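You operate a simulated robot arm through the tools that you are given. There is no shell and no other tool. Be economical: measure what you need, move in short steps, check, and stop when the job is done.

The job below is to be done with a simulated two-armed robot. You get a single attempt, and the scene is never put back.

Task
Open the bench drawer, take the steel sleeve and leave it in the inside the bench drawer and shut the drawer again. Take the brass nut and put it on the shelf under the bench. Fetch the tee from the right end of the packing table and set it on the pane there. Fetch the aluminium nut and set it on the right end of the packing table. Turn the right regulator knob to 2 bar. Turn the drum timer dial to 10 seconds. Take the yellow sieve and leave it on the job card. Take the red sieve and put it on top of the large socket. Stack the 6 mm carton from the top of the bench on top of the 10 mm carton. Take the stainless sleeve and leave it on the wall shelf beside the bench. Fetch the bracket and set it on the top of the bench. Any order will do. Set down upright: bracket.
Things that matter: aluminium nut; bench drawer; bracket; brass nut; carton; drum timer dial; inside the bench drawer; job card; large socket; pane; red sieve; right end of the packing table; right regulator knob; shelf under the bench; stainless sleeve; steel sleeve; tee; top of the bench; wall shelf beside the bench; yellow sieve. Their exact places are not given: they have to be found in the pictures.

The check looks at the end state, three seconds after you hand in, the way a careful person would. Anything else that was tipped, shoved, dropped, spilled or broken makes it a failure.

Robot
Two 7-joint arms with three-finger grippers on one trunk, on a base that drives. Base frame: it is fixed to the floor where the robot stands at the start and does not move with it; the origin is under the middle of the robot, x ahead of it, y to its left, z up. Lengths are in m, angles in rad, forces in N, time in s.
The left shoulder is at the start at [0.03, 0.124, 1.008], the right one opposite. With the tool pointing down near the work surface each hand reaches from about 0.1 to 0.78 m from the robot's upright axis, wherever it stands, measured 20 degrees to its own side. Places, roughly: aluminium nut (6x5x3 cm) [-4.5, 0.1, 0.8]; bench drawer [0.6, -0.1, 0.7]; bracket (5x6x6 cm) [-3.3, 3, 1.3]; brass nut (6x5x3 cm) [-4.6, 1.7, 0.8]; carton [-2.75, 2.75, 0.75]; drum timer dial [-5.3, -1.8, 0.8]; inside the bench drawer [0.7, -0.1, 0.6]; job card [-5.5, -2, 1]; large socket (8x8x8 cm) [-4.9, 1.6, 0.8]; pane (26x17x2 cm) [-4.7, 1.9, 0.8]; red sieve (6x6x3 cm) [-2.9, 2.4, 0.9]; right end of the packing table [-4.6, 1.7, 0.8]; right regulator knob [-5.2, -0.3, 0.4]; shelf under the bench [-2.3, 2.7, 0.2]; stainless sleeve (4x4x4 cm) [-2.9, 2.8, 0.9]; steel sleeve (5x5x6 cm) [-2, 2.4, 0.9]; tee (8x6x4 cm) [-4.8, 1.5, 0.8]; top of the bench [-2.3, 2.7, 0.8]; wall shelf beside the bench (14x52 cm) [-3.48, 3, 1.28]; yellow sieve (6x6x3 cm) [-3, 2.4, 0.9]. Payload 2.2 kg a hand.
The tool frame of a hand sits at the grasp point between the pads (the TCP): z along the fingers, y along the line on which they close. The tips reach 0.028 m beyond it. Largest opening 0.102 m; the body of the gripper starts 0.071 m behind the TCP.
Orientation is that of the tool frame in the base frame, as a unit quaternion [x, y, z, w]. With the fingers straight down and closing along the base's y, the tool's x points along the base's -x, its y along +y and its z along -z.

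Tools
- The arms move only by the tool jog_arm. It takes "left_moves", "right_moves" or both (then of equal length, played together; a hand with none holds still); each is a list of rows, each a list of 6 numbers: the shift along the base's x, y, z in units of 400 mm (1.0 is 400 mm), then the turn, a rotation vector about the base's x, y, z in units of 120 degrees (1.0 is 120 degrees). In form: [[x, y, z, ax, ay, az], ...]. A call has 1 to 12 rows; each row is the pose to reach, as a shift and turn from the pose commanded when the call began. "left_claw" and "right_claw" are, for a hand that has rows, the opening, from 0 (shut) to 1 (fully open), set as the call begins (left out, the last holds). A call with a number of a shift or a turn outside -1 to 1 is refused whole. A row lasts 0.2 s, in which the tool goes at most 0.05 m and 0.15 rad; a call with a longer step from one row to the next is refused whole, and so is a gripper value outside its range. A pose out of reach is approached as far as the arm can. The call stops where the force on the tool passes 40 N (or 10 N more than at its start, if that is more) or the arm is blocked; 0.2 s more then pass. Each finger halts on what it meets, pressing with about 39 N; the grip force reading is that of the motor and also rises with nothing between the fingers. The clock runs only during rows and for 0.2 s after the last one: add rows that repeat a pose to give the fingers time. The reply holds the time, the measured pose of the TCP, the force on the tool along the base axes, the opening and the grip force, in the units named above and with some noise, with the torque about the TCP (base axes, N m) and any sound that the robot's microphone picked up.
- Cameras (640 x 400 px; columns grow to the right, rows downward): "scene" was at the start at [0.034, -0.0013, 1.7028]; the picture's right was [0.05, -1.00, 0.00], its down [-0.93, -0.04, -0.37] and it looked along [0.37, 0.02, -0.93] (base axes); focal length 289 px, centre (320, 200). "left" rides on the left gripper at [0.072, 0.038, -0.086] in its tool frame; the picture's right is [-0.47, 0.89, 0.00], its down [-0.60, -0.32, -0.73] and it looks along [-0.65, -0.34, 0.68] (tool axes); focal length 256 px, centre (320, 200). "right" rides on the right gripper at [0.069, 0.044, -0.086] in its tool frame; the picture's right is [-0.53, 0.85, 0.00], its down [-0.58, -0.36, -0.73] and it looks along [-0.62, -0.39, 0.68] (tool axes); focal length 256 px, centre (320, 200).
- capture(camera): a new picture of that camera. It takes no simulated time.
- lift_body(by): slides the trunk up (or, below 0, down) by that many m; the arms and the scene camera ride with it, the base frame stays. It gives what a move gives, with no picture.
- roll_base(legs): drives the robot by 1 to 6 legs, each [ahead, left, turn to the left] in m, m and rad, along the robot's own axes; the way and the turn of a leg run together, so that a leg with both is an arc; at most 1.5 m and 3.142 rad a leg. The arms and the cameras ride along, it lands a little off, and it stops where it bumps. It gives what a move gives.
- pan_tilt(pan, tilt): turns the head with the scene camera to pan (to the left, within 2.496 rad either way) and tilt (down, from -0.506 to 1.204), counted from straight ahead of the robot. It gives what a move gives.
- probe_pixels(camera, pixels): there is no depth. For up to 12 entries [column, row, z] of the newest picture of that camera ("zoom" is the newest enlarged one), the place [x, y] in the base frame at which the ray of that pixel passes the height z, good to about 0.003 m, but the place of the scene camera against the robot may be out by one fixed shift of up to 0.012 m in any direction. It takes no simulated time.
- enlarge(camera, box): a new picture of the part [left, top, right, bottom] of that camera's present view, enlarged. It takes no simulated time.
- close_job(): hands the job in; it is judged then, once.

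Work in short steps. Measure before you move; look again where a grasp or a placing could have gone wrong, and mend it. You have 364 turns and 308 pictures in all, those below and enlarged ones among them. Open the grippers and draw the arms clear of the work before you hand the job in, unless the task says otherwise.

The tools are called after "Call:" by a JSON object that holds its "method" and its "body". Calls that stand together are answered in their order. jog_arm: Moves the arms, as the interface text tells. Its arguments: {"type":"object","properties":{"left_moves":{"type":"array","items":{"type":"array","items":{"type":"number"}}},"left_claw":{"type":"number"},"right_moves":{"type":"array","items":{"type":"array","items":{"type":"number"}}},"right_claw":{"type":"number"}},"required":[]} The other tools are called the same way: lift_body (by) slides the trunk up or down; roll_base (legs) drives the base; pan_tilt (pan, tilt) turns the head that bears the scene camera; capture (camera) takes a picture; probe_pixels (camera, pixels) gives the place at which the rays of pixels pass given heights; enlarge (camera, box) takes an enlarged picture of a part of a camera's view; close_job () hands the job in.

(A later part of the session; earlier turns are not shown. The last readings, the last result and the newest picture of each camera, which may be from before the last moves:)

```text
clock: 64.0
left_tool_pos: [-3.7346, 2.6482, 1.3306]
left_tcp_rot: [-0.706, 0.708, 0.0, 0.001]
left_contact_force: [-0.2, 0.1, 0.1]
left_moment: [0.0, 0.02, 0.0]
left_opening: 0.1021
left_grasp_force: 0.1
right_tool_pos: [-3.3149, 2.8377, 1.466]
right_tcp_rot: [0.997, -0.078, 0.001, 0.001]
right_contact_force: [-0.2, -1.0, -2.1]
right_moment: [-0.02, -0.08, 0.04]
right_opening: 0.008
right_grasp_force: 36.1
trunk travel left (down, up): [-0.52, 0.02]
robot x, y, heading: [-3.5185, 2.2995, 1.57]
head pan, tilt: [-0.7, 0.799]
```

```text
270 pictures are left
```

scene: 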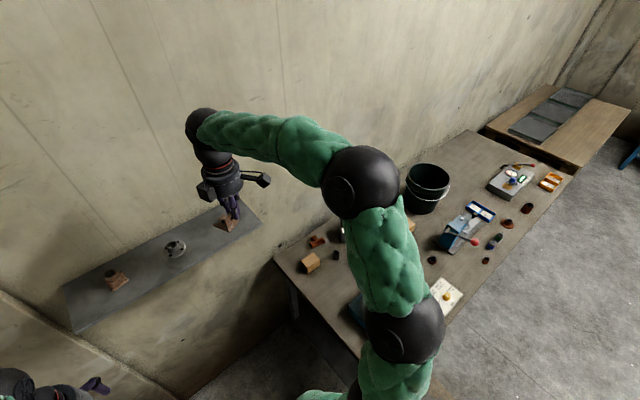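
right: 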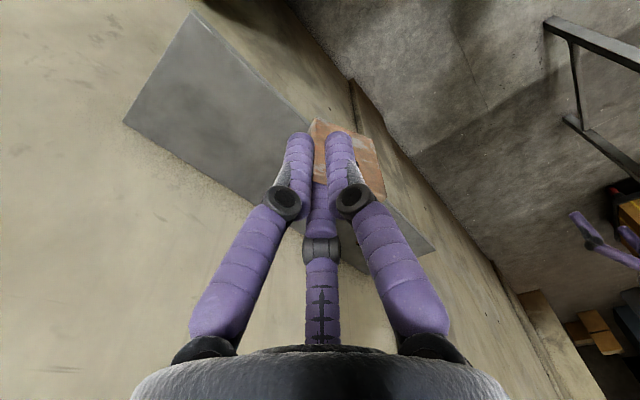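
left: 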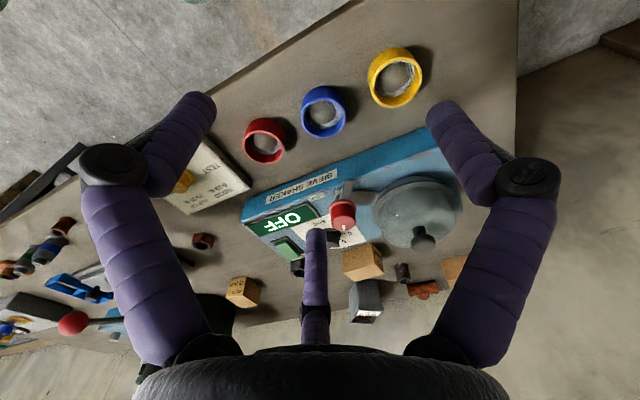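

Bracket held. I move it over the free left-back area of the bench top (-3.085, 2.76), clear of the wall shelf, then lower the trunk.

Call:
{"method": "jog_arm", "body": {"right_moves": [[0.06, -0.1, 0, 0, 0, 0], [0.16, -0.15, 0, 0, 0, 0], [0.27, -0.18, 0, 0, 0, 0], [0.38, -0.2, 0, 0, 0, 0], [0.48, -0.2, 0, 0, 0, 0], [0.575, -0.2, 0, 0, 0, 0], [0.575, -0.2, 0, 0, 0, 0]]}}

Call:
{"method": "lift_body", "body": {"by": -0.27}}

Call:
{"method": "capture", "body": {"camera": "scene"}}

Call:
{"method": "capture", "body": {"camera": "right"}}

```text
clock: 65.6
left_tool_pos: [-3.7359, 2.6486, 1.3295]
left_tcp_rot: [-0.706, 0.708, 0.0, 0.0]
left_contact_force: [-0.2, -0.3, -0.5]
left_moment: [-0.02, -0.01, 0.04]
left_opening: 0.1019
left_grasp_force: 0.1
right_tool_pos: [-3.0855, 2.7588, 1.4661]
right_tcp_rot: [0.997, -0.081, 0.0, 0.001]
right_contact_force: [-0.4, -0.3, -2.4]
right_moment: [0.03, -0.05, -0.04]
right_opening: 0.0083
right_grasp_force: 35.8
trunk travel left (down, up): [-0.52, 0.02]
robot x, y, heading: [-3.5182, 2.295, 1.571]
head pan, tilt: [-0.7, 0.799]
```

```text
clock: 68.3
left_tool_pos: [-3.7349, 2.6491, 1.0618]
left_tcp_rot: [-0.706, 0.708, -0.001, 0.0]
left_contact_force: [0.1, -0.3, 0.3]
left_moment: [0.0, -0.02, 0.04]
left_opening: 0.1019
left_grasp_force: 0.1
right_tool_pos: [-3.0834, 2.7604, 1.195]
right_tcp_rot: [0.997, -0.08, 0.0, 0.001]
right_contact_force: [-0.3, -0.3, -1.4]
right_moment: [0.0, -0.04, 0.0]
right_opening: 0.0081
right_grasp_force: 35.8
trunk travel left (down, up): [-0.25, 0.29]
robot x, y, heading: [-3.5172, 2.2947, 1.571]
head pan, tilt: [-0.7, 0.799]
```

```text
269 pictures are left
```

scene: 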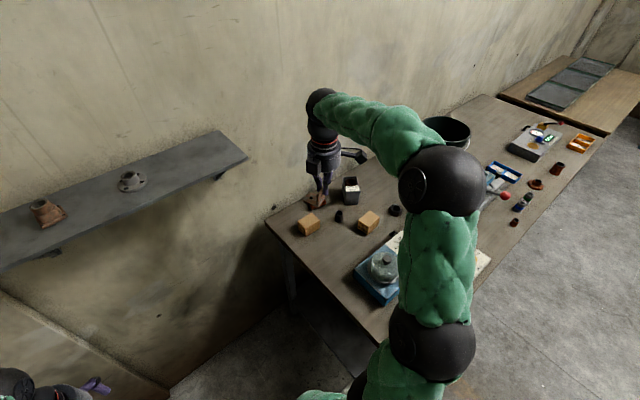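

```text
268 pictures are left
```

right: 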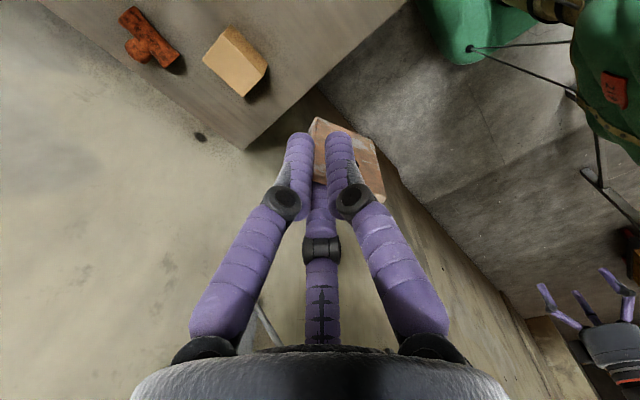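

Call:
{"method": "probe_pixels", "body": {"camera": "right", "pixels": [[243, 97, 0.8], [267, 72, 0.85], [205, 60, 0.8], [243, 148, 0.8]]}}

Call:
{"method": "probe_pixels", "body": {"camera": "scene", "pixels": [[265, 222, 0.8], [308, 235, 0.8], [298, 229, 0.8], [360, 232, 0.8], [369, 218, 0.84], [339, 222, 0.8], [372, 305, 0.8], [355, 272, 0.8], [350, 203, 0.8]]}}

Call:
{"method": "enlarge", "body": {"camera": "scene", "box": [260, 130, 420, 250]}}

```text
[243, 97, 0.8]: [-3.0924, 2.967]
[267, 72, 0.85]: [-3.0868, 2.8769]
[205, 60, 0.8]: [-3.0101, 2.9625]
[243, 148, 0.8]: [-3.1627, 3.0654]
```

```text
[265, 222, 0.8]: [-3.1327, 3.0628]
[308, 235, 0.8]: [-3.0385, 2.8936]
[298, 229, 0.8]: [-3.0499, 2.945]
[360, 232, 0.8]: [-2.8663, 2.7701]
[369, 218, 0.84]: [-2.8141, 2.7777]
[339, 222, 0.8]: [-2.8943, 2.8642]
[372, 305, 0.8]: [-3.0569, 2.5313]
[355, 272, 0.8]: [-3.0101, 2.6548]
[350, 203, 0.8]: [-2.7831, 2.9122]
```

```text
3.33 times, centred on (340, 190) of scene
```

zoom: 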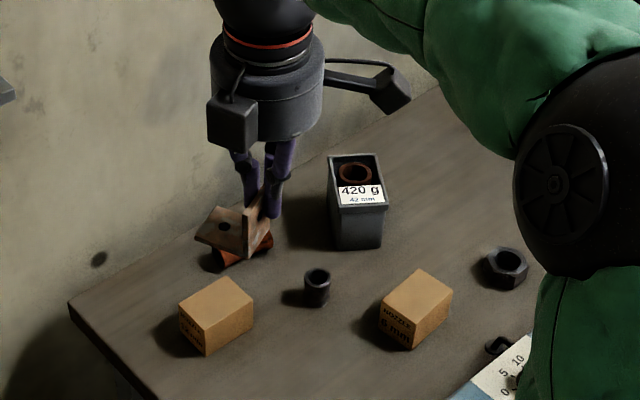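

Target spot is free. I lower to ~0.86, then creep down till contact.

Call:
{"method": "jog_arm", "body": {"right_moves": [[0, 0, -0.12, 0, 0, 0], [0, 0, -0.24, 0, 0, 0], [0, 0, -0.36, 0, 0, 0], [0, 0, -0.48, 0, 0, 0], [0, 0, -0.6, 0, 0, 0], [0, 0, -0.7, 0, 0, 0], [0, 0, -0.78, 0, 0, 0], [0, 0, -0.8, 0, 0, 0]]}}

Call:
{"method": "jog_arm", "body": {"right_moves": [[0, 0, -0.015, 0, 0, 0], [0, 0, -0.03, 0, 0, 0], [0, 0, -0.045, 0, 0, 0], [0, 0, -0.06, 0, 0, 0]]}}

Call:
{"method": "capture", "body": {"camera": "right"}}

```text
clock: 69.9
left_tool_pos: [-3.7347, 2.6501, 1.0612]
left_tcp_rot: [-0.706, 0.708, -0.001, 0.0]
left_contact_force: [0.5, -0.1, -1.1]
left_moment: [-0.03, -0.02, 0.01]
left_opening: 0.102
left_grasp_force: 0.0
right_tool_pos: [-3.0801, 2.7641, 0.8992]
right_tcp_rot: [0.997, -0.082, 0.005, -0.008]
right_contact_force: [-3.7, -5.1, 16.0]
right_moment: [-0.32, 0.14, -0.01]
right_opening: 0.0079
right_grasp_force: 35.5
trunk travel left (down, up): [-0.25, 0.29]
robot x, y, heading: [-3.5171, 2.2957, 1.564]
head pan, tilt: [-0.7, 0.799]
stopped in row 7 (right hand): the force on the tool passed its limit at 55 N (the readings are from after the stop); the commanded pose is now the measured one
```

```text
clock: 70.5
left_tool_pos: [-3.7351, 2.6495, 1.0607]
left_tcp_rot: [-0.706, 0.708, 0.0, 0.0]
left_contact_force: [-0.4, -1.1, 0.4]
left_moment: [-0.01, 0.05, -0.03]
left_opening: 0.1021
left_grasp_force: 0.1
right_tool_pos: [-3.0755, 2.7676, 0.8934]
right_tcp_rot: [0.996, -0.083, 0.007, -0.012]
right_contact_force: [-0.3, -3.2, 14.1]
right_moment: [-0.16, 0.0, 0.01]
right_opening: 0.008
right_grasp_force: 35.7
trunk travel left (down, up): [-0.25, 0.29]
robot x, y, heading: [-3.5192, 2.2903, 1.566]
head pan, tilt: [-0.7, 0.799]
stopped in row 2 (right hand): the force on the tool passed its limit at 83 N (the readings are from after the stop); the commanded pose is now the measured one
```

```text
266 pictures are left
```

right: 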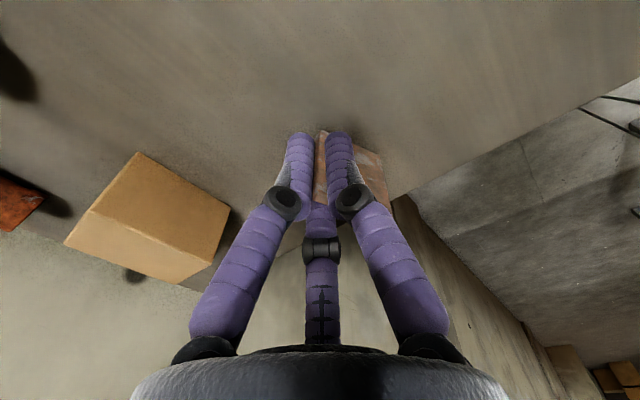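

Contact came at TCP z≈0.897, so the bench top is ≈0.85. I check visually and ease off a few mm.

Call:
{"method": "jog_arm", "body": {"right_moves": [[0, 0, 0.012, 0, 0, 0], [0, 0, 0.012, 0, 0, 0]]}}

Call:
{"method": "enlarge", "body": {"camera": "scene", "box": [260, 140, 420, 260]}}

Call:
{"method": "probe_pixels", "body": {"camera": "zoom", "pixels": [[70, 290, 0.85], [180, 290, 0.85], [206, 352, 0.85], [250, 325, 0.85]]}}

```text
clock: 71.1
left_tool_pos: [-3.734, 2.6495, 1.0603]
left_tcp_rot: [-0.706, 0.708, 0.0, 0.0]
left_contact_force: [-1.1, 0.4, 0.9]
left_moment: [0.01, -0.01, 0.04]
left_opening: 0.1021
left_grasp_force: 0.1
right_tool_pos: [-3.0764, 2.767, 0.8943]
right_tcp_rot: [0.996, -0.084, 0.005, -0.009]
right_contact_force: [-0.1, -0.4, -1.4]
right_moment: [0.0, -0.06, -0.02]
right_opening: 0.0078
right_grasp_force: 36.6
trunk travel left (down, up): [-0.25, 0.29]
robot x, y, heading: [-3.5121, 2.2944, 1.567]
head pan, tilt: [-0.7, 0.799]
```

```text
3.33 times, centred on (340, 200) of scene
```

zoom: 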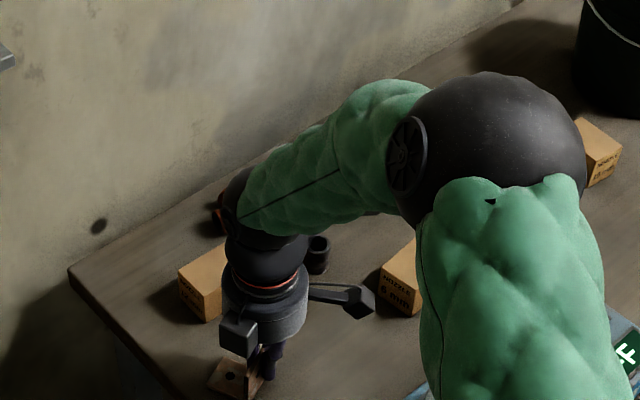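

```text
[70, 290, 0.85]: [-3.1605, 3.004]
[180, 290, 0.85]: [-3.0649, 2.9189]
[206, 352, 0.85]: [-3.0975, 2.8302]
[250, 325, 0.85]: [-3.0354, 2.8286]
```

Bracket stands on the bench. I open only partly (the carton is near), then raise.

Call:
{"method": "jog_arm", "body": {"right_moves": [[0, 0, -0.004, 0, 0, 0], [0, 0, -0.004, 0, 0, 0], [0, 0, -0.004, 0, 0, 0]], "right_claw": 0.3}}

Call:
{"method": "jog_arm", "body": {"right_moves": [[0, 0, 0.06, 0, 0, 0], [0, 0, 0.16, 0, 0, 0], [0, 0, 0.28, 0, 0, 0], [0, 0, 0.4, 0, 0, 0], [0, 0, 0.5, 0, 0, 0], [0, -0.12, 0.5, 0, 0, 0], [0, -0.24, 0.5, 0, 0, 0], [0, -0.36, 0.5, 0, 0, 0], [0, -0.48, 0.5, 0, 0, 0]]}}

Call:
{"method": "enlarge", "body": {"camera": "scene", "box": [260, 140, 420, 260]}}

```text
clock: 71.9
left_tool_pos: [-3.7342, 2.6491, 1.0604]
left_tcp_rot: [-0.706, 0.708, -0.001, 0.001]
left_contact_force: [-0.3, 0.7, -0.1]
left_moment: [-0.01, 0.01, -0.01]
left_opening: 0.102
left_grasp_force: 0.1
right_tool_pos: [-3.076, 2.7671, 0.8936]
right_tcp_rot: [0.996, -0.083, 0.006, -0.01]
right_contact_force: [0.6, 0.7, 0.3]
right_moment: [0.0, 0.02, -0.01]
right_opening: 0.0306
right_grasp_force: 0.1
trunk travel left (down, up): [-0.25, 0.29]
robot x, y, heading: [-3.5178, 2.2895, 1.565]
head pan, tilt: [-0.7, 0.799]
```

```text
clock: 73.9
left_tool_pos: [-3.7341, 2.6483, 1.0611]
left_tcp_rot: [-0.706, 0.708, -0.001, 0.001]
left_contact_force: [0.6, -0.5, -0.4]
left_moment: [0.0, 0.01, -0.05]
left_opening: 0.1021
left_grasp_force: 0.0
right_tool_pos: [-3.0764, 2.5743, 1.0941]
right_tcp_rot: [0.996, -0.083, 0.006, -0.01]
right_contact_force: [0.5, -0.7, -0.5]
right_moment: [0.02, -0.03, 0.06]
right_opening: 0.0308
right_grasp_force: 0.2
trunk travel left (down, up): [-0.25, 0.29]
robot x, y, heading: [-3.5169, 2.2939, 1.567]
head pan, tilt: [-0.7, 0.799]
```

```text
3.33 times, centred on (340, 200) of scene
```

zoom: 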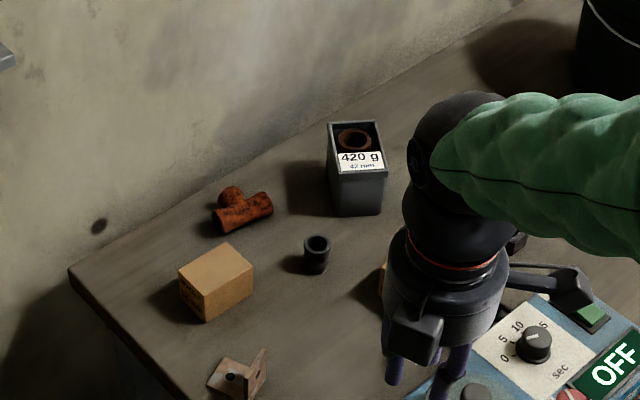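

Bracket upright on the bench. Now the dark sleeve at zoom (317,255): I probe it.

Call:
{"method": "probe_pixels", "body": {"camera": "zoom", "pixels": [[317, 243, 0.89], [316, 272, 0.85], [305, 258, 0.87], [330, 258, 0.87], [343, 213, 0.85], [380, 213, 0.85], [250, 215, 0.87], [250, 290, 0.85]]}}

Call:
{"method": "capture", "body": {"camera": "right"}}

```text
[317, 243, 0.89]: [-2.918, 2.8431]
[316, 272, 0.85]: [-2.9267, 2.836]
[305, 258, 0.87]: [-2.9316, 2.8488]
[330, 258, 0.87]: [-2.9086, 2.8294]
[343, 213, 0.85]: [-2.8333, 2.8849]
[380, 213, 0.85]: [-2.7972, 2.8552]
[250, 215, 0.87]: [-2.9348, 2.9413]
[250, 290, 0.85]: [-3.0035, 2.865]
```

```text
263 pictures are left
```

right: 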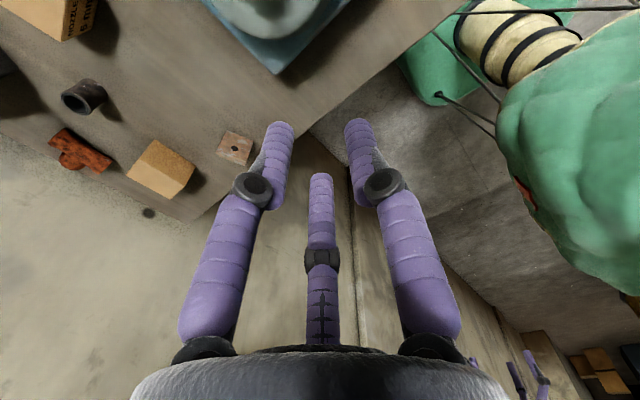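

Call:
{"method": "probe_pixels", "body": {"camera": "right", "pixels": [[75, 100, 0.89], [96, 88, 0.85], [80, 100, 0.89], [155, 150, 0.85], [190, 165, 0.89], [145, 190, 0.89], [230, 150, 0.85]]}}

Call:
{"method": "enlarge", "body": {"camera": "right", "box": [0, 0, 260, 230]}}

```text
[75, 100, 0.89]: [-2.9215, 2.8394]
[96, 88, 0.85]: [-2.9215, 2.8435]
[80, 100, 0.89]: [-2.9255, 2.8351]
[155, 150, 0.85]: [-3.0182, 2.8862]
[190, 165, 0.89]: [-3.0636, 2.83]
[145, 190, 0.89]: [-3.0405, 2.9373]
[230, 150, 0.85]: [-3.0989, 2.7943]
```

```text
1.74 times, centred on (130, 115) of right
```

zoom: 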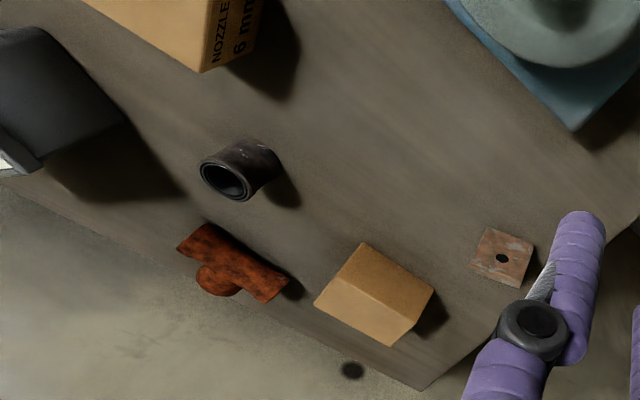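

Sleeve at (-2.922, 2.839), slightly far (0.8 m). I roll ahead 0.13 with the right hand as is (high and clear), left hand pulled back.

Call:
{"method": "jog_arm", "body": {"left_moves": [[0, -0.1, 0, 0, 0, 0], [0, -0.2, 0, 0, 0, 0], [0, -0.25, 0, 0, 0, 0]], "right_moves": [[0, 0, 0, 0, 0, 0], [0, 0, 0, 0, 0, 0], [0, 0, 0, 0, 0, 0]], "right_claw": 0.65}}

Call:
{"method": "roll_base", "body": {"legs": [[0.13, 0, 0]]}}

Call:
{"method": "capture", "body": {"camera": "right"}}

```text
clock: 74.7
left_tool_pos: [-3.7351, 2.5491, 1.0619]
left_tcp_rot: [-0.706, 0.708, -0.001, 0.0]
left_contact_force: [-0.3, 0.9, -0.1]
left_moment: [0.02, 0.01, 0.03]
left_opening: 0.1022
left_grasp_force: 0.0
right_tool_pos: [-3.0756, 2.5741, 1.0922]
right_tcp_rot: [0.997, -0.082, 0.006, -0.011]
right_contact_force: [-1.2, 0.9, 0.3]
right_moment: [0.05, 0.02, 0.02]
right_opening: 0.0663
right_grasp_force: 0.1
trunk travel left (down, up): [-0.25, 0.29]
robot x, y, heading: [-3.5167, 2.2938, 1.567]
head pan, tilt: [-0.7, 0.799]
```

```text
clock: 76.0
left_tool_pos: [-3.7328, 2.6818, 1.0606]
left_tcp_rot: [-0.706, 0.709, 0.0, -0.001]
left_contact_force: [-0.1, 0.9, -0.1]
left_moment: [-0.07, -0.01, 0.03]
left_opening: 0.102
left_grasp_force: 0.1
right_tool_pos: [-3.0755, 2.7065, 1.0944]
right_tcp_rot: [0.997, -0.083, 0.006, -0.009]
right_contact_force: [0.1, 0.6, -0.8]
right_moment: [-0.03, 0.01, -0.01]
right_opening: 0.0665
right_grasp_force: 0.0
trunk travel left (down, up): [-0.25, 0.29]
robot x, y, heading: [-3.5201, 2.4266, 1.568]
head pan, tilt: [-0.7, 0.799]
```

```text
261 pictures are left
```

right: 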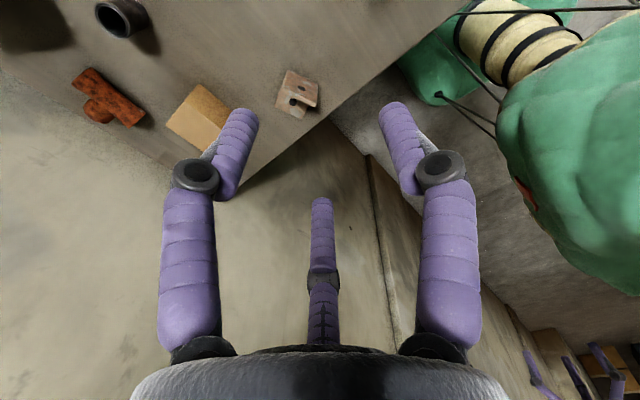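

Call:
{"method": "probe_pixels", "body": {"camera": "right", "pixels": [[112, 20, 0.89], [132, 8, 0.85]]}}

```text
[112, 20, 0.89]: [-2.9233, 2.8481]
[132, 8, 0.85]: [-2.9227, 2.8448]
```

Call:
{"method": "jog_arm", "body": {"right_moves": [[0.1, 0.07, 0, 0, 0, 0], [0.2, 0.14, 0, 0, 0, 0], [0.28, 0.22, 0, 0, 0, 0], [0.34, 0.3, 0, 0, 0, 0], [0.38, 0.347, -0.05, 0, 0, 0], [0.38, 0.347, -0.15, 0, 0, 0], [0.38, 0.347, -0.25, 0, 0, 0], [0.38, 0.347, -0.25, 0, 0, 0]]}}

Call:
{"method": "capture", "body": {"camera": "right"}}

Call:
{"method": "enlarge", "body": {"camera": "scene", "box": [240, 140, 460, 300]}}

```text
clock: 77.8
left_tool_pos: [-3.7342, 2.678, 1.0604]
left_tcp_rot: [-0.706, 0.708, 0.0, 0.0]
left_contact_force: [0.6, 0.1, 0.1]
left_moment: [0.04, -0.02, 0.05]
left_opening: 0.102
left_grasp_force: 0.1
right_tool_pos: [-2.9215, 2.8442, 0.9925]
right_tcp_rot: [0.997, -0.083, 0.007, -0.01]
right_contact_force: [-0.6, 0.4, 0.4]
right_moment: [0.02, -0.03, 0.01]
right_opening: 0.0664
right_grasp_force: 0.0
trunk travel left (down, up): [-0.25, 0.29]
robot x, y, heading: [-3.513, 2.4278, 1.569]
head pan, tilt: [-0.7, 0.799]
```

```text
260 pictures are left
```

right: 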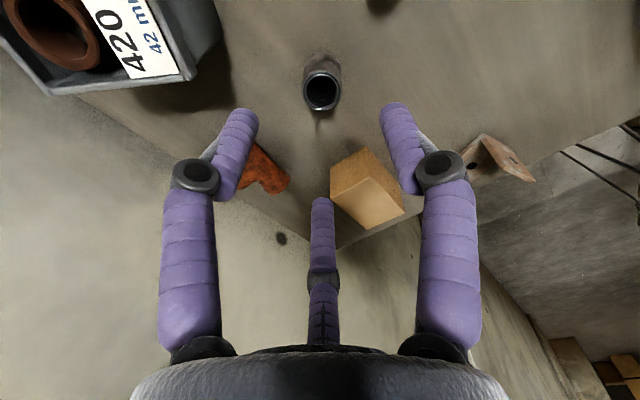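

```text
2.50 times, centred on (350, 220) of scene
```

zoom: 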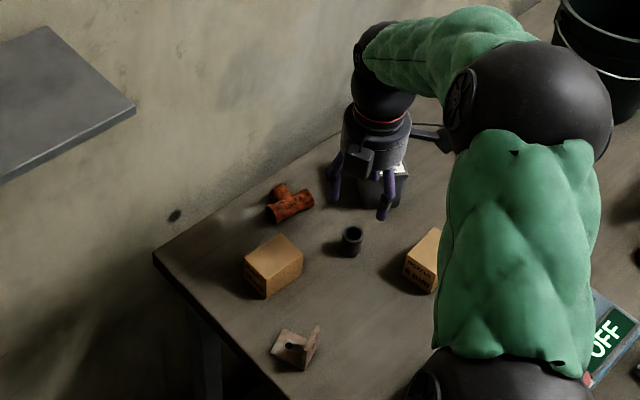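

Call:
{"method": "probe_pixels", "body": {"camera": "right", "pixels": [[322, 92, 0.89], [304, 94, 0.89], [340, 92, 0.89], [322, 62, 0.85], [200, 85, 0.9], [330, 165, 0.89]]}}

```text
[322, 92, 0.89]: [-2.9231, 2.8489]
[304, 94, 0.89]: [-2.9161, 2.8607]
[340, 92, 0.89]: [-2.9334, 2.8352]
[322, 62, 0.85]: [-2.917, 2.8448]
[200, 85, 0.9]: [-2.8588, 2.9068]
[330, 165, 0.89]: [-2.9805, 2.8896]
```

Aligned within 3 mm. Descend to 0.887 and grip.

Call:
{"method": "jog_arm", "body": {"right_moves": [[0, 0.006, -0.1, 0, 0, 0], [0, 0.006, -0.2, 0, 0, 0], [0, 0.006, -0.264, 0, 0, 0], [0, 0.006, -0.264, 0, 0, 0]]}}

Call:
{"method": "jog_arm", "body": {"right_moves": [[0, 0, 0, 0, 0, 0], [0, 0, 0, 0, 0, 0], [0, 0, 0, 0, 0, 0], [0, 0, 0, 0, 0, 0]], "right_claw": 0}}

Call:
{"method": "capture", "body": {"camera": "right"}}

```text
clock: 78.8
left_tool_pos: [-3.7335, 2.679, 1.0615]
left_tcp_rot: [-0.706, 0.709, 0.0, -0.001]
left_contact_force: [-0.2, 0.6, 0.3]
left_moment: [0.02, -0.01, -0.03]
left_opening: 0.1021
left_grasp_force: 0.0
right_tool_pos: [-2.9227, 2.8454, 0.8872]
right_tcp_rot: [0.997, -0.082, 0.006, -0.01]
right_contact_force: [1.1, -0.6, 0.3]
right_moment: [-0.02, -0.04, -0.03]
right_opening: 0.0665
right_grasp_force: 0.1
trunk travel left (down, up): [-0.25, 0.29]
robot x, y, heading: [-3.5162, 2.4261, 1.567]
head pan, tilt: [-0.7, 0.799]
```

```text
clock: 79.8
left_tool_pos: [-3.7337, 2.6795, 1.0609]
left_tcp_rot: [-0.706, 0.708, 0.0, 0.0]
left_contact_force: [0.1, -0.4, 1.1]
left_moment: [-0.01, -0.01, -0.01]
left_opening: 0.102
left_grasp_force: 0.0
right_tool_pos: [-2.9228, 2.847, 0.887]
right_tcp_rot: [0.997, -0.082, 0.006, -0.009]
right_contact_force: [-0.1, 0.1, 0.2]
right_moment: [0.0, 0.04, 0.02]
right_opening: 0.0294
right_grasp_force: 38.9
trunk travel left (down, up): [-0.25, 0.29]
robot x, y, heading: [-3.5148, 2.4273, 1.568]
head pan, tilt: [-0.7, 0.799]
```

```text
258 pictures are left
```

right: 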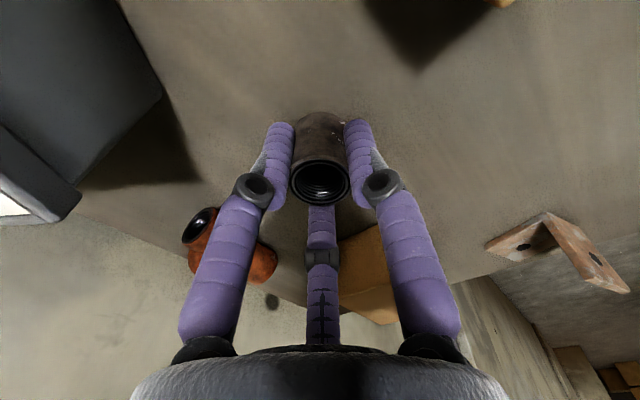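

Gripped (29 mm). Lift, then raise the trunk and move to the right end of the wall shelf.

Call:
{"method": "jog_arm", "body": {"right_moves": [[0, 0, 0.05, 0, 0, 0], [0, 0, 0.15, 0, 0, 0], [0, 0, 0.27, 0, 0, 0], [0, -0.05, 0.38, 0, 0, 0], [0, -0.1, 0.48, 0, 0, 0]]}}

Call:
{"method": "lift_body", "body": {"by": 0.28}}

Call:
{"method": "jog_arm", "body": {"right_moves": [[-0.1, 0.02, 0.05, 0, 0, 0], [-0.2, 0.04, 0.1, 0, 0, 0], [-0.3, 0.06, 0.12, 0, 0, 0], [-0.4, 0.1, 0.12, 0, 0, 0], [-0.5, 0.16, 0.12, 0, 0, 0], [-0.6, 0.22, 0.12, 0, 0, 0], [-0.7, 0.28, 0.12, 0, 0, 0], [-0.8, 0.34, 0.12, 0, 0, 0], [-0.9, 0.38, 0.12, 0, 0, 0], [-0.97, 0.4, 0.12, 0, 0, 0], [-0.97, 0.4, 0.12, 0, 0, 0]]}}

Call:
{"method": "capture", "body": {"camera": "right"}}

Call:
{"method": "capture", "body": {"camera": "scene"}}

```text
clock: 81.0
left_tool_pos: [-3.733, 2.6797, 1.0603]
left_tcp_rot: [-0.706, 0.708, -0.001, 0.0]
left_contact_force: [0.8, -0.5, -0.5]
left_moment: [0.01, -0.02, -0.01]
left_opening: 0.102
left_grasp_force: 0.1
right_tool_pos: [-2.923, 2.8044, 1.0806]
right_tcp_rot: [0.997, -0.083, 0.005, -0.009]
right_contact_force: [-0.6, 0.2, -1.7]
right_moment: [0.04, -0.04, 0.01]
right_opening: 0.0295
right_grasp_force: 38.8
trunk travel left (down, up): [-0.25, 0.29]
robot x, y, heading: [-3.5141, 2.4224, 1.565]
head pan, tilt: [-0.7, 0.799]
```

```text
clock: 83.8
left_tool_pos: [-3.7333, 2.6795, 1.34]
left_tcp_rot: [-0.706, 0.708, -0.001, -0.001]
left_contact_force: [-0.1, -1.0, -0.3]
left_moment: [-0.03, 0.0, -0.02]
left_opening: 0.1018
left_grasp_force: 0.0
right_tool_pos: [-2.9232, 2.8068, 1.3587]
right_tcp_rot: [0.997, -0.082, 0.006, -0.009]
right_contact_force: [0.2, 0.2, -1.1]
right_moment: [-0.02, -0.01, 0.01]
right_opening: 0.0294
right_grasp_force: 39.2
trunk travel left (down, up): [-0.53, 0.01]
robot x, y, heading: [-3.52, 2.4264, 1.568]
head pan, tilt: [-0.7, 0.799]
```

```text
clock: 86.2
left_tool_pos: [-3.7321, 2.6795, 1.3416]
left_tcp_rot: [-0.706, 0.708, 0.0, -0.001]
left_contact_force: [0.6, 0.3, -0.9]
left_moment: [0.02, 0.0, -0.03]
left_opening: 0.1021
left_grasp_force: 0.1
right_tool_pos: [-3.311, 2.9663, 1.4083]
right_tcp_rot: [0.996, -0.083, 0.006, -0.01]
right_contact_force: [0.3, 0.5, -1.5]
right_moment: [-0.01, 0.01, 0.0]
right_opening: 0.0292
right_grasp_force: 39.2
trunk travel left (down, up): [-0.53, 0.01]
robot x, y, heading: [-3.5157, 2.4285, 1.569]
head pan, tilt: [-0.7, 0.799]
```

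```text
257 pictures are left
```

right: 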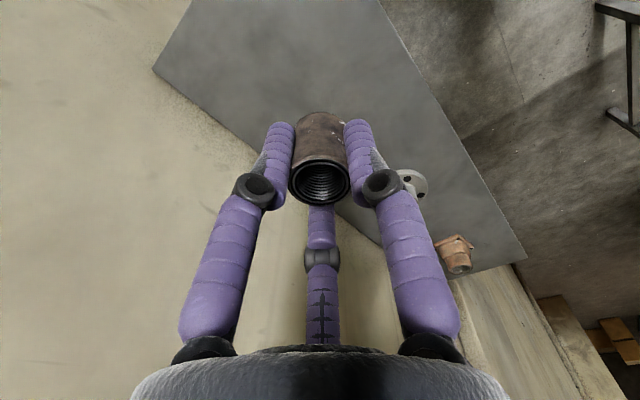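

```text
256 pictures are left
```

scene: 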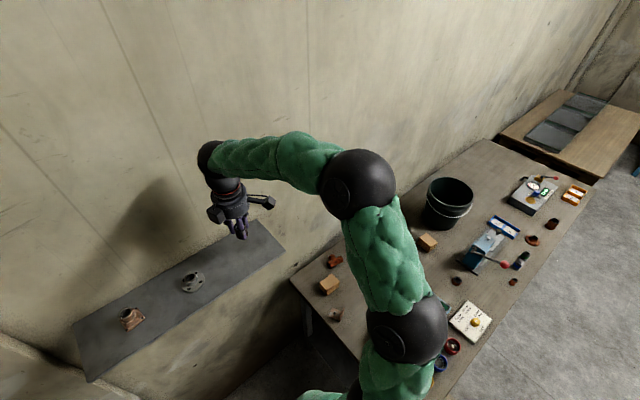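

Over the shelf end. I lower to 1.33 and creep down to contact.

Call:
{"method": "jog_arm", "body": {"right_moves": [[0, 0, -0.1, 0, 0, 0], [0, 0, -0.18, 0, 0, 0], [0, 0, -0.195, 0, 0, 0], [0, 0, -0.203, 0, 0, 0], [0, 0, -0.211, 0, 0, 0], [0, 0, -0.219, 0, 0, 0], [0, 0, -0.227, 0, 0, 0], [0, 0, -0.235, 0, 0, 0], [0, 0, -0.243, 0, 0, 0], [0, 0, -0.251, 0, 0, 0]]}}

```text
clock: 88.4
left_tool_pos: [-3.7326, 2.6783, 1.3418]
left_tcp_rot: [-0.706, 0.708, 0.0, 0.0]
left_contact_force: [-0.2, 0.5, 0.6]
left_moment: [0.0, -0.02, 0.01]
left_opening: 0.1021
left_grasp_force: 0.1
right_tool_pos: [-3.3111, 2.967, 1.3083]
right_tcp_rot: [0.996, -0.083, 0.006, -0.011]
right_contact_force: [0.5, 0.3, 3.5]
right_moment: [-0.09, 0.01, 0.01]
right_opening: 0.0294
right_grasp_force: 38.9
trunk travel left (down, up): [-0.53, 0.01]
robot x, y, heading: [-3.5125, 2.4257, 1.568]
head pan, tilt: [-0.7, 0.799]
```

Call:
{"method": "jog_arm", "body": {"right_moves": [[0, 0, -0.004, 0, 0, 0], [0, 0, -0.008, 0, 0, 0], [0, 0, -0.012, 0, 0, 0]]}}

Call:
{"method": "enlarge", "body": {"camera": "scene", "box": [180, 180, 290, 270]}}

```text
clock: 89.2
left_tool_pos: [-3.7339, 2.6765, 1.3419]
left_tcp_rot: [-0.706, 0.708, -0.001, 0.001]
left_contact_force: [-0.5, 0.9, 0.4]
left_moment: [0.02, -0.01, 0.01]
left_opening: 0.1018
left_grasp_force: 0.1
right_tool_pos: [-3.311, 2.9663, 1.3082]
right_tcp_rot: [0.996, -0.084, 0.006, -0.015]
right_contact_force: [1.7, -1.7, 39.7]
right_moment: [-0.62, 0.0, 0.07]
right_opening: 0.0293
right_grasp_force: 38.9
trunk travel left (down, up): [-0.53, 0.01]
robot x, y, heading: [-3.5122, 2.4234, 1.569]
head pan, tilt: [-0.7, 0.799]
```

```text
4.44 times, centred on (235, 225) of scene
```

zoom: 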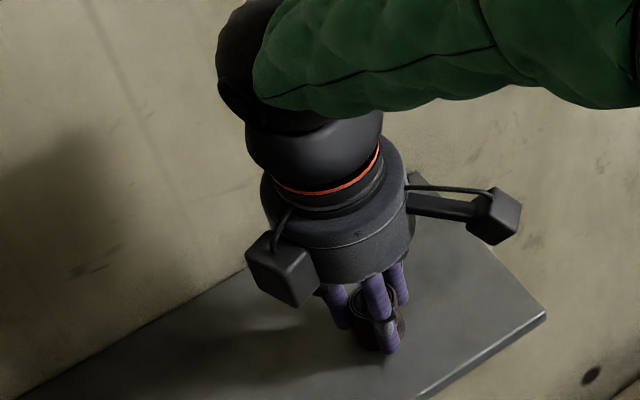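

Firm contact. I relieve the pressure and open partly, then retreat upward.

Call:
{"method": "jog_arm", "body": {"right_moves": [[0, 0, 0.012, 0, 0, 0], [0, 0, 0.012, 0, 0, 0]]}}

Call:
{"method": "jog_arm", "body": {"right_moves": [[0, 0, 0, 0, 0, 0], [0, 0, 0, 0, 0, 0], [0, 0, 0, 0, 0, 0]], "right_claw": 0.65}}

Call:
{"method": "jog_arm", "body": {"right_moves": [[0, 0, 0.05, 0, 0, 0], [0, 0, 0.15, 0, 0, 0], [0, 0, 0.26, 0, 0, 0], [0.02, -0.1, 0.3, 0, 0, 0], [0.06, -0.2, 0.3, 0, 0, 0], [0.12, -0.3, 0.3, 0, 0, 0], [0.2, -0.38, 0.3, 0, 0, 0]]}}

Call:
{"method": "enlarge", "body": {"camera": "scene", "box": [70, 180, 290, 330]}}

```text
clock: 89.8
left_tool_pos: [-3.7327, 2.6788, 1.3419]
left_tcp_rot: [-0.706, 0.708, 0.0, 0.0]
left_contact_force: [0.2, 0.4, 0.4]
left_moment: [0.0, 0.02, 0.01]
left_opening: 0.102
left_grasp_force: 0.1
right_tool_pos: [-3.3113, 2.9659, 1.3071]
right_tcp_rot: [0.997, -0.082, 0.006, -0.01]
right_contact_force: [4.0, 4.8, 24.3]
right_moment: [-0.12, -0.11, 0.07]
right_opening: 0.0292
right_grasp_force: 39.5
trunk travel left (down, up): [-0.53, 0.01]
robot x, y, heading: [-3.514, 2.4228, 1.567]
head pan, tilt: [-0.7, 0.799]
```

```text
clock: 90.6
left_tool_pos: [-3.7334, 2.6807, 1.3415]
left_tcp_rot: [-0.706, 0.708, -0.001, 0.0]
left_contact_force: [0.3, -0.4, 0.0]
left_moment: [-0.02, 0.02, 0.0]
left_opening: 0.1022
left_grasp_force: 0.0
right_tool_pos: [-3.3104, 2.9657, 1.3056]
right_tcp_rot: [0.997, -0.082, 0.006, -0.008]
right_contact_force: [-0.4, 0.2, -0.6]
right_moment: [0.0, 0.02, -0.01]
right_opening: 0.0662
right_grasp_force: 0.3
trunk travel left (down, up): [-0.53, 0.01]
robot x, y, heading: [-3.5174, 2.4253, 1.567]
head pan, tilt: [-0.7, 0.799]
```

```text
clock: 92.2
left_tool_pos: [-3.7322, 2.6775, 1.3404]
left_tcp_rot: [-0.706, 0.709, -0.001, 0.0]
left_contact_force: [-0.3, 0.1, -0.1]
left_moment: [0.03, -0.01, 0.02]
left_opening: 0.1022
left_grasp_force: 0.0
right_tool_pos: [-3.2305, 2.8098, 1.4284]
right_tcp_rot: [0.997, -0.083, 0.005, -0.01]
right_contact_force: [-0.1, -0.1, 0.2]
right_moment: [0.03, 0.03, 0.02]
right_opening: 0.0664
right_grasp_force: 0.0
trunk travel left (down, up): [-0.53, 0.01]
robot x, y, heading: [-3.517, 2.4266, 1.566]
head pan, tilt: [-0.7, 0.799]
```

```text
2.67 times, centred on (180, 255) of scene
```

zoom: 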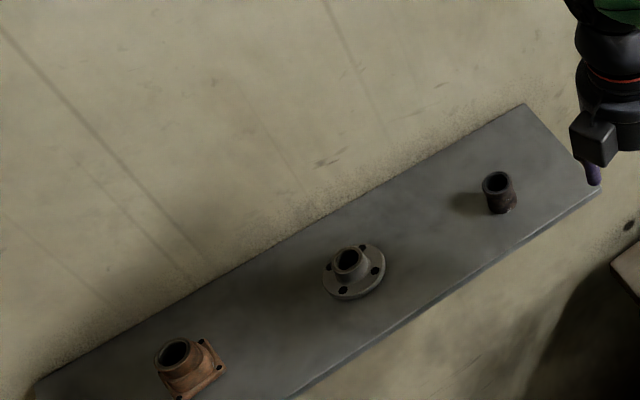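

Sleeve stands on the shelf. Now to the front of the bench for the cartons: back out, go right, then lower the trunk.

Call:
{"method": "roll_base", "body": {"legs": [[-0.45, 0, 0], [0, -0.9, 0]]}}

Call:
{"method": "lift_body", "body": {"by": -0.2}}

Call:
{"method": "pan_tilt", "body": {"pan": 0, "tilt": 0.85}}

Call:
{"method": "capture", "body": {"camera": "scene"}}

```text
clock: 99.2
left_tool_pos: [-2.8404, 2.2238, 1.341]
left_tcp_rot: [-0.704, 0.711, 0.0, 0.001]
left_contact_force: [-0.2, -0.2, -0.8]
left_moment: [0.02, 0.02, 0.01]
left_opening: 0.1019
left_grasp_force: 0.0
right_tool_pos: [-2.3394, 2.3527, 1.4279]
right_tcp_rot: [0.996, -0.087, 0.006, -0.009]
right_contact_force: [0.1, 0.1, -0.5]
right_moment: [-0.05, 0.01, -0.01]
right_opening: 0.0664
right_grasp_force: 0.0
trunk travel left (down, up): [-0.53, 0.01]
robot x, y, heading: [-2.624, 1.9664, 1.56]
head pan, tilt: [-0.7, 0.799]
```

```text
clock: 101.4
left_tool_pos: [-2.8419, 2.2228, 1.1413]
left_tcp_rot: [-0.703, 0.711, 0.0, 0.0]
left_contact_force: [-0.4, -0.1, 0.3]
left_moment: [-0.01, -0.02, 0.01]
left_opening: 0.1021
left_grasp_force: 0.1
right_tool_pos: [-2.3388, 2.3526, 1.2272]
right_tcp_rot: [0.996, -0.087, 0.007, -0.01]
right_contact_force: [-0.1, -0.8, -0.4]
right_moment: [0.0, 0.0, 0.01]
right_opening: 0.0667
right_grasp_force: 0.1
trunk travel left (down, up): [-0.33, 0.21]
robot x, y, heading: [-2.6262, 1.9678, 1.56]
head pan, tilt: [-0.7, 0.799]
```

```text
clock: 102.5
left_tool_pos: [-2.8426, 2.2229, 1.1411]
left_tcp_rot: [-0.703, 0.711, 0.0, 0.0]
left_contact_force: [-0.6, 0.4, -0.4]
left_moment: [0.0, 0.03, 0.01]
left_opening: 0.1022
left_grasp_force: 0.0
right_tool_pos: [-2.3389, 2.3524, 1.2274]
right_tcp_rot: [0.996, -0.086, 0.006, -0.009]
right_contact_force: [0.5, 0.0, 0.2]
right_moment: [0.06, 0.01, 0.03]
right_opening: 0.0663
right_grasp_force: 0.1
trunk travel left (down, up): [-0.33, 0.21]
robot x, y, heading: [-2.6243, 1.9676, 1.558]
head pan, tilt: [0.0, 0.85]
```

```text
253 pictures are left
```

scene: 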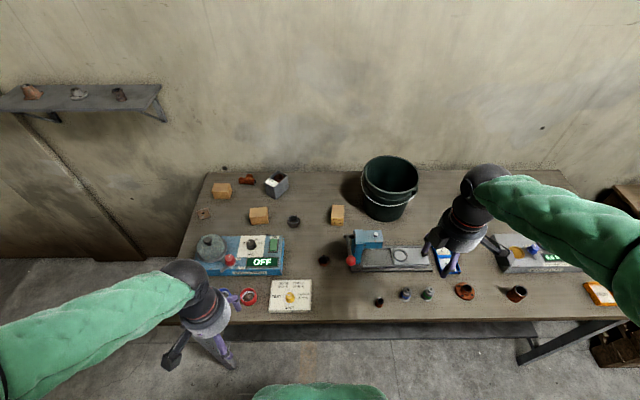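

Call:
{"method": "enlarge", "body": {"camera": "scene", "box": [200, 160, 360, 260]}}

Call:
{"method": "probe_pixels", "body": {"camera": "zoom", "pixels": [[199, 225, 0.85], [268, 222, 0.85], [196, 192, 0.91], [262, 188, 0.91], [530, 223, 0.85], [572, 223, 0.85], [530, 182, 0.91], [575, 182, 0.91], [540, 180, 0.91]]}}

Call:
{"method": "probe_pixels", "body": {"camera": "scene", "pixels": [[320, 387, 0.3], [320, 321, 0.85], [320, 328, 0.82], [300, 340, 0.2]]}}

```text
4.00 times, centred on (280, 210) of scene
```

zoom: 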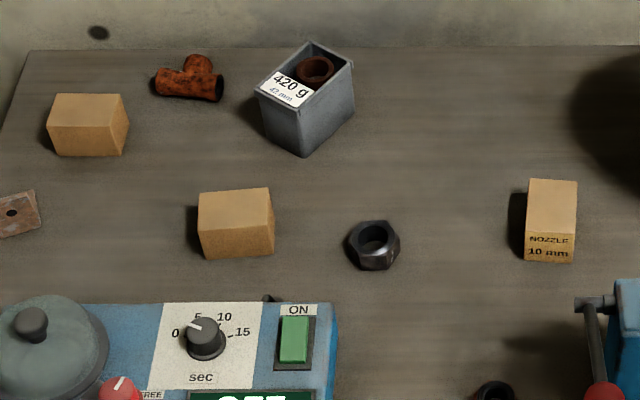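

```text
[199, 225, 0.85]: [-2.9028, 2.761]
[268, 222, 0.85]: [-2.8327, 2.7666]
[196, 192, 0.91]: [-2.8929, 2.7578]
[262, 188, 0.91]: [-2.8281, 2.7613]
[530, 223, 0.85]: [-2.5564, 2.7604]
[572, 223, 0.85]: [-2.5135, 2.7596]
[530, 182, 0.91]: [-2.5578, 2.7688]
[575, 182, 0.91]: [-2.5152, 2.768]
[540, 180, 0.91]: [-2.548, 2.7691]
```

```text
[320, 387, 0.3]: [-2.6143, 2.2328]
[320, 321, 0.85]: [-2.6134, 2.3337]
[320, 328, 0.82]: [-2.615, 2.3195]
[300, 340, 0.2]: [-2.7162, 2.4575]
```

Call:
{"method": "probe_pixels", "body": {"camera": "zoom", "pixels": [[203, 258, 0.85], [273, 254, 0.85], [199, 228, 0.89], [274, 222, 0.89], [199, 193, 0.89], [268, 187, 0.89], [525, 260, 0.85], [573, 262, 0.85], [525, 233, 0.89], [575, 235, 0.89], [530, 180, 0.89], [577, 182, 0.89]]}}

```text
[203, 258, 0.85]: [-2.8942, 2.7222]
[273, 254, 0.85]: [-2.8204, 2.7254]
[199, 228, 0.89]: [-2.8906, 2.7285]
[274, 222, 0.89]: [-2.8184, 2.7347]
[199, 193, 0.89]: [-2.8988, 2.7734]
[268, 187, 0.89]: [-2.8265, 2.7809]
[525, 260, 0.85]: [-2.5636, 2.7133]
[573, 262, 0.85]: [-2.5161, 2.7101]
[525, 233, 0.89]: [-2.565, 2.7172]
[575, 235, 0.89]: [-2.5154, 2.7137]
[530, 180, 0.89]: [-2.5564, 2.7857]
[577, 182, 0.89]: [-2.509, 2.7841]
```

Cartons: 6 mm centre ≈(-2.858, 2.752), 7×4.6×4 cm; 10 mm centre ≈(-2.537, 2.749). I move a little closer and left.

Call:
{"method": "roll_base", "body": {"legs": [[0.085, 0.075, 0.01]]}}

Call:
{"method": "jog_arm", "body": {"left_moves": [[0, 0.1, 0, 0, 0, 0], [-0.03, 0.2, 0, 0, 0, 0], [-0.06, 0.3, 0, 0, 0, 0], [-0.08, 0.4, 0, 0, 0, 0], [-0.1, 0.5, 0, 0, 0, 0], [-0.1, 0.6, 0, 0, 0, 0], [-0.1, 0.7, 0, 0, 0, 0]]}}

Call:
{"method": "capture", "body": {"camera": "left"}}

```text
clock: 103.7
left_tool_pos: [-2.9186, 2.3071, 1.1403]
left_tcp_rot: [-0.707, 0.708, -0.002, 0.0]
left_contact_force: [-1.1, -0.2, -0.5]
left_moment: [-0.04, -0.06, -0.01]
left_opening: 0.1019
left_grasp_force: 0.1
right_tool_pos: [-2.4163, 2.4426, 1.2278]
right_tcp_rot: [0.997, -0.081, 0.006, -0.009]
right_contact_force: [-0.4, 0.7, -0.6]
right_moment: [-0.01, -0.06, -0.05]
right_opening: 0.0665
right_grasp_force: 0.0
trunk travel left (down, up): [-0.33, 0.21]
robot x, y, heading: [-2.6967, 2.0535, 1.567]
head pan, tilt: [0.0, 0.85]
```

```text
clock: 105.3
left_tool_pos: [-2.9571, 2.5863, 1.1403]
left_tcp_rot: [0.707, -0.707, 0.0, 0.001]
left_contact_force: [-0.5, 0.6, -0.1]
left_moment: [-0.04, -0.02, -0.03]
left_opening: 0.102
left_grasp_force: 0.0
right_tool_pos: [-2.4163, 2.4424, 1.2276]
right_tcp_rot: [0.997, -0.082, 0.006, -0.009]
right_contact_force: [0.6, 1.0, -0.6]
right_moment: [-0.01, -0.03, -0.02]
right_opening: 0.0661
right_grasp_force: 0.0
trunk travel left (down, up): [-0.33, 0.21]
robot x, y, heading: [-2.6984, 2.0504, 1.575]
head pan, tilt: [0.0, 0.85]
```

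```text
251 pictures are left
```

left: 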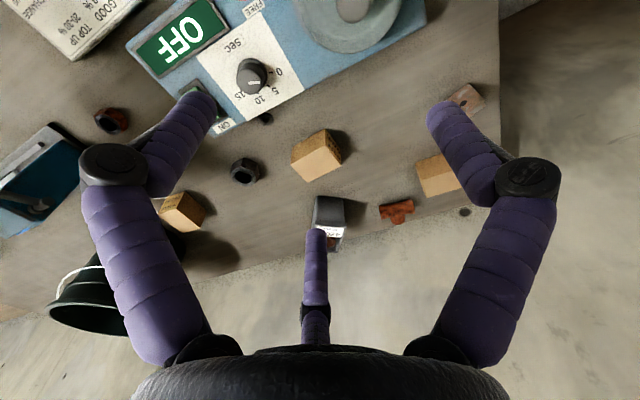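

Call:
{"method": "enlarge", "body": {"camera": "left", "box": [220, 100, 400, 220]}}

Call:
{"method": "probe_pixels", "body": {"camera": "left", "pixels": [[291, 152, 0.89], [327, 129, 0.89], [342, 159, 0.89], [307, 182, 0.89], [161, 210, 0.89], [184, 192, 0.89]]}}

```text
3.33 times, centred on (310, 160) of left
```

zoom: 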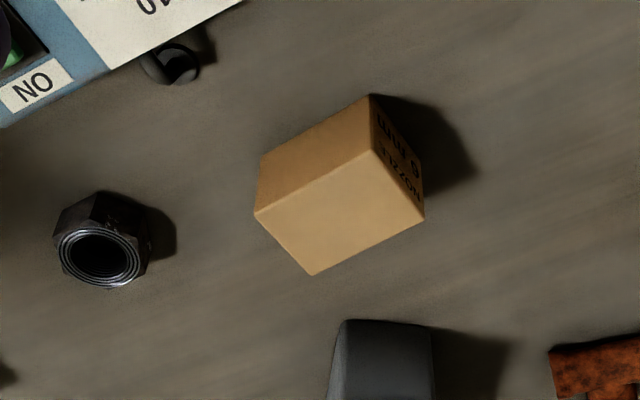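

```text
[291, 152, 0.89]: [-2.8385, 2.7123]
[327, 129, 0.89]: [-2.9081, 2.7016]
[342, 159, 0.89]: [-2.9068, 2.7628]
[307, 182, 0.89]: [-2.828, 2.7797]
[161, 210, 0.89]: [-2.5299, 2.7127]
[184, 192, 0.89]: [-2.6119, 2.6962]
```

Call:
{"method": "probe_pixels", "body": {"camera": "zoom", "pixels": [[255, 214, 0.895], [372, 150, 0.895], [425, 218, 0.895], [311, 275, 0.895], [371, 95, 0.85], [262, 158, 0.85], [420, 160, 0.85], [255, 214, 0.885], [372, 150, 0.885]]}}

```text
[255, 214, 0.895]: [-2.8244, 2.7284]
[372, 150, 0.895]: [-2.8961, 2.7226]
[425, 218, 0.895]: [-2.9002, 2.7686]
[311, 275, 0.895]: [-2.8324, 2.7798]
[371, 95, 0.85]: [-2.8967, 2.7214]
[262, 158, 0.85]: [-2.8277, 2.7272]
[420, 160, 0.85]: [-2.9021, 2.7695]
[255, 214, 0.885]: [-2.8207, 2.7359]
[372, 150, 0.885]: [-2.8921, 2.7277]
```

Carton centre (-2.863, 2.750), yaw +4.6°, top 0.895. I move the left hand above and descend.

Call:
{"method": "jog_arm", "body": {"left_moves": [[0.06, 0.1, 0, 0, 0, 0.01], [0.12, 0.2, 0, 0, 0, 0.02], [0.18, 0.3, 0, 0, 0, 0.03], [0.235, 0.41, 0, 0, 0, 0.038], [0.235, 0.41, -0.12, 0, 0, 0.038], [0.235, 0.41, -0.24, 0, 0, 0.038], [0.235, 0.41, -0.36, 0, 0, 0.038], [0.235, 0.41, -0.4, 0, 0, 0.038], [0.235, 0.41, -0.4, 0, 0, 0.038]]}}

Call:
{"method": "capture", "body": {"camera": "left"}}

```text
clock: 107.3
left_tool_pos: [-2.8637, 2.7515, 0.9813]
left_tcp_rot: [0.735, -0.678, 0.0, 0.0]
left_contact_force: [0.1, -0.3, 0.4]
left_moment: [0.0, 0.01, -0.02]
left_opening: 0.1021
left_grasp_force: 0.1
right_tool_pos: [-2.4149, 2.4415, 1.2282]
right_tcp_rot: [0.997, -0.081, 0.006, -0.009]
right_contact_force: [0.0, -0.2, 0.3]
right_moment: [-0.01, -0.01, -0.01]
right_opening: 0.0664
right_grasp_force: 0.1
trunk travel left (down, up): [-0.33, 0.21]
robot x, y, heading: [-2.7, 2.0559, 1.573]
head pan, tilt: [0.0, 0.85]
```

```text
249 pictures are left
```

left: 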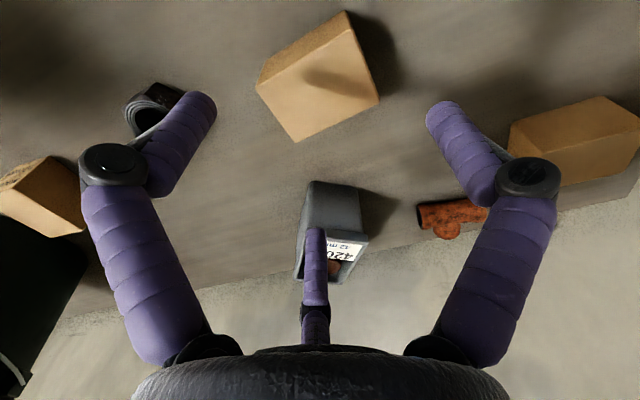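

Call:
{"method": "probe_pixels", "body": {"camera": "left", "pixels": [[257, 88, 0.895], [296, 142, 0.895], [380, 98, 0.895], [342, 12, 0.85]]}}

```text
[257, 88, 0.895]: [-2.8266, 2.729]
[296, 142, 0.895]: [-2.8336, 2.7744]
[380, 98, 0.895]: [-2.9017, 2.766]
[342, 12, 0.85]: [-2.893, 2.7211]
```

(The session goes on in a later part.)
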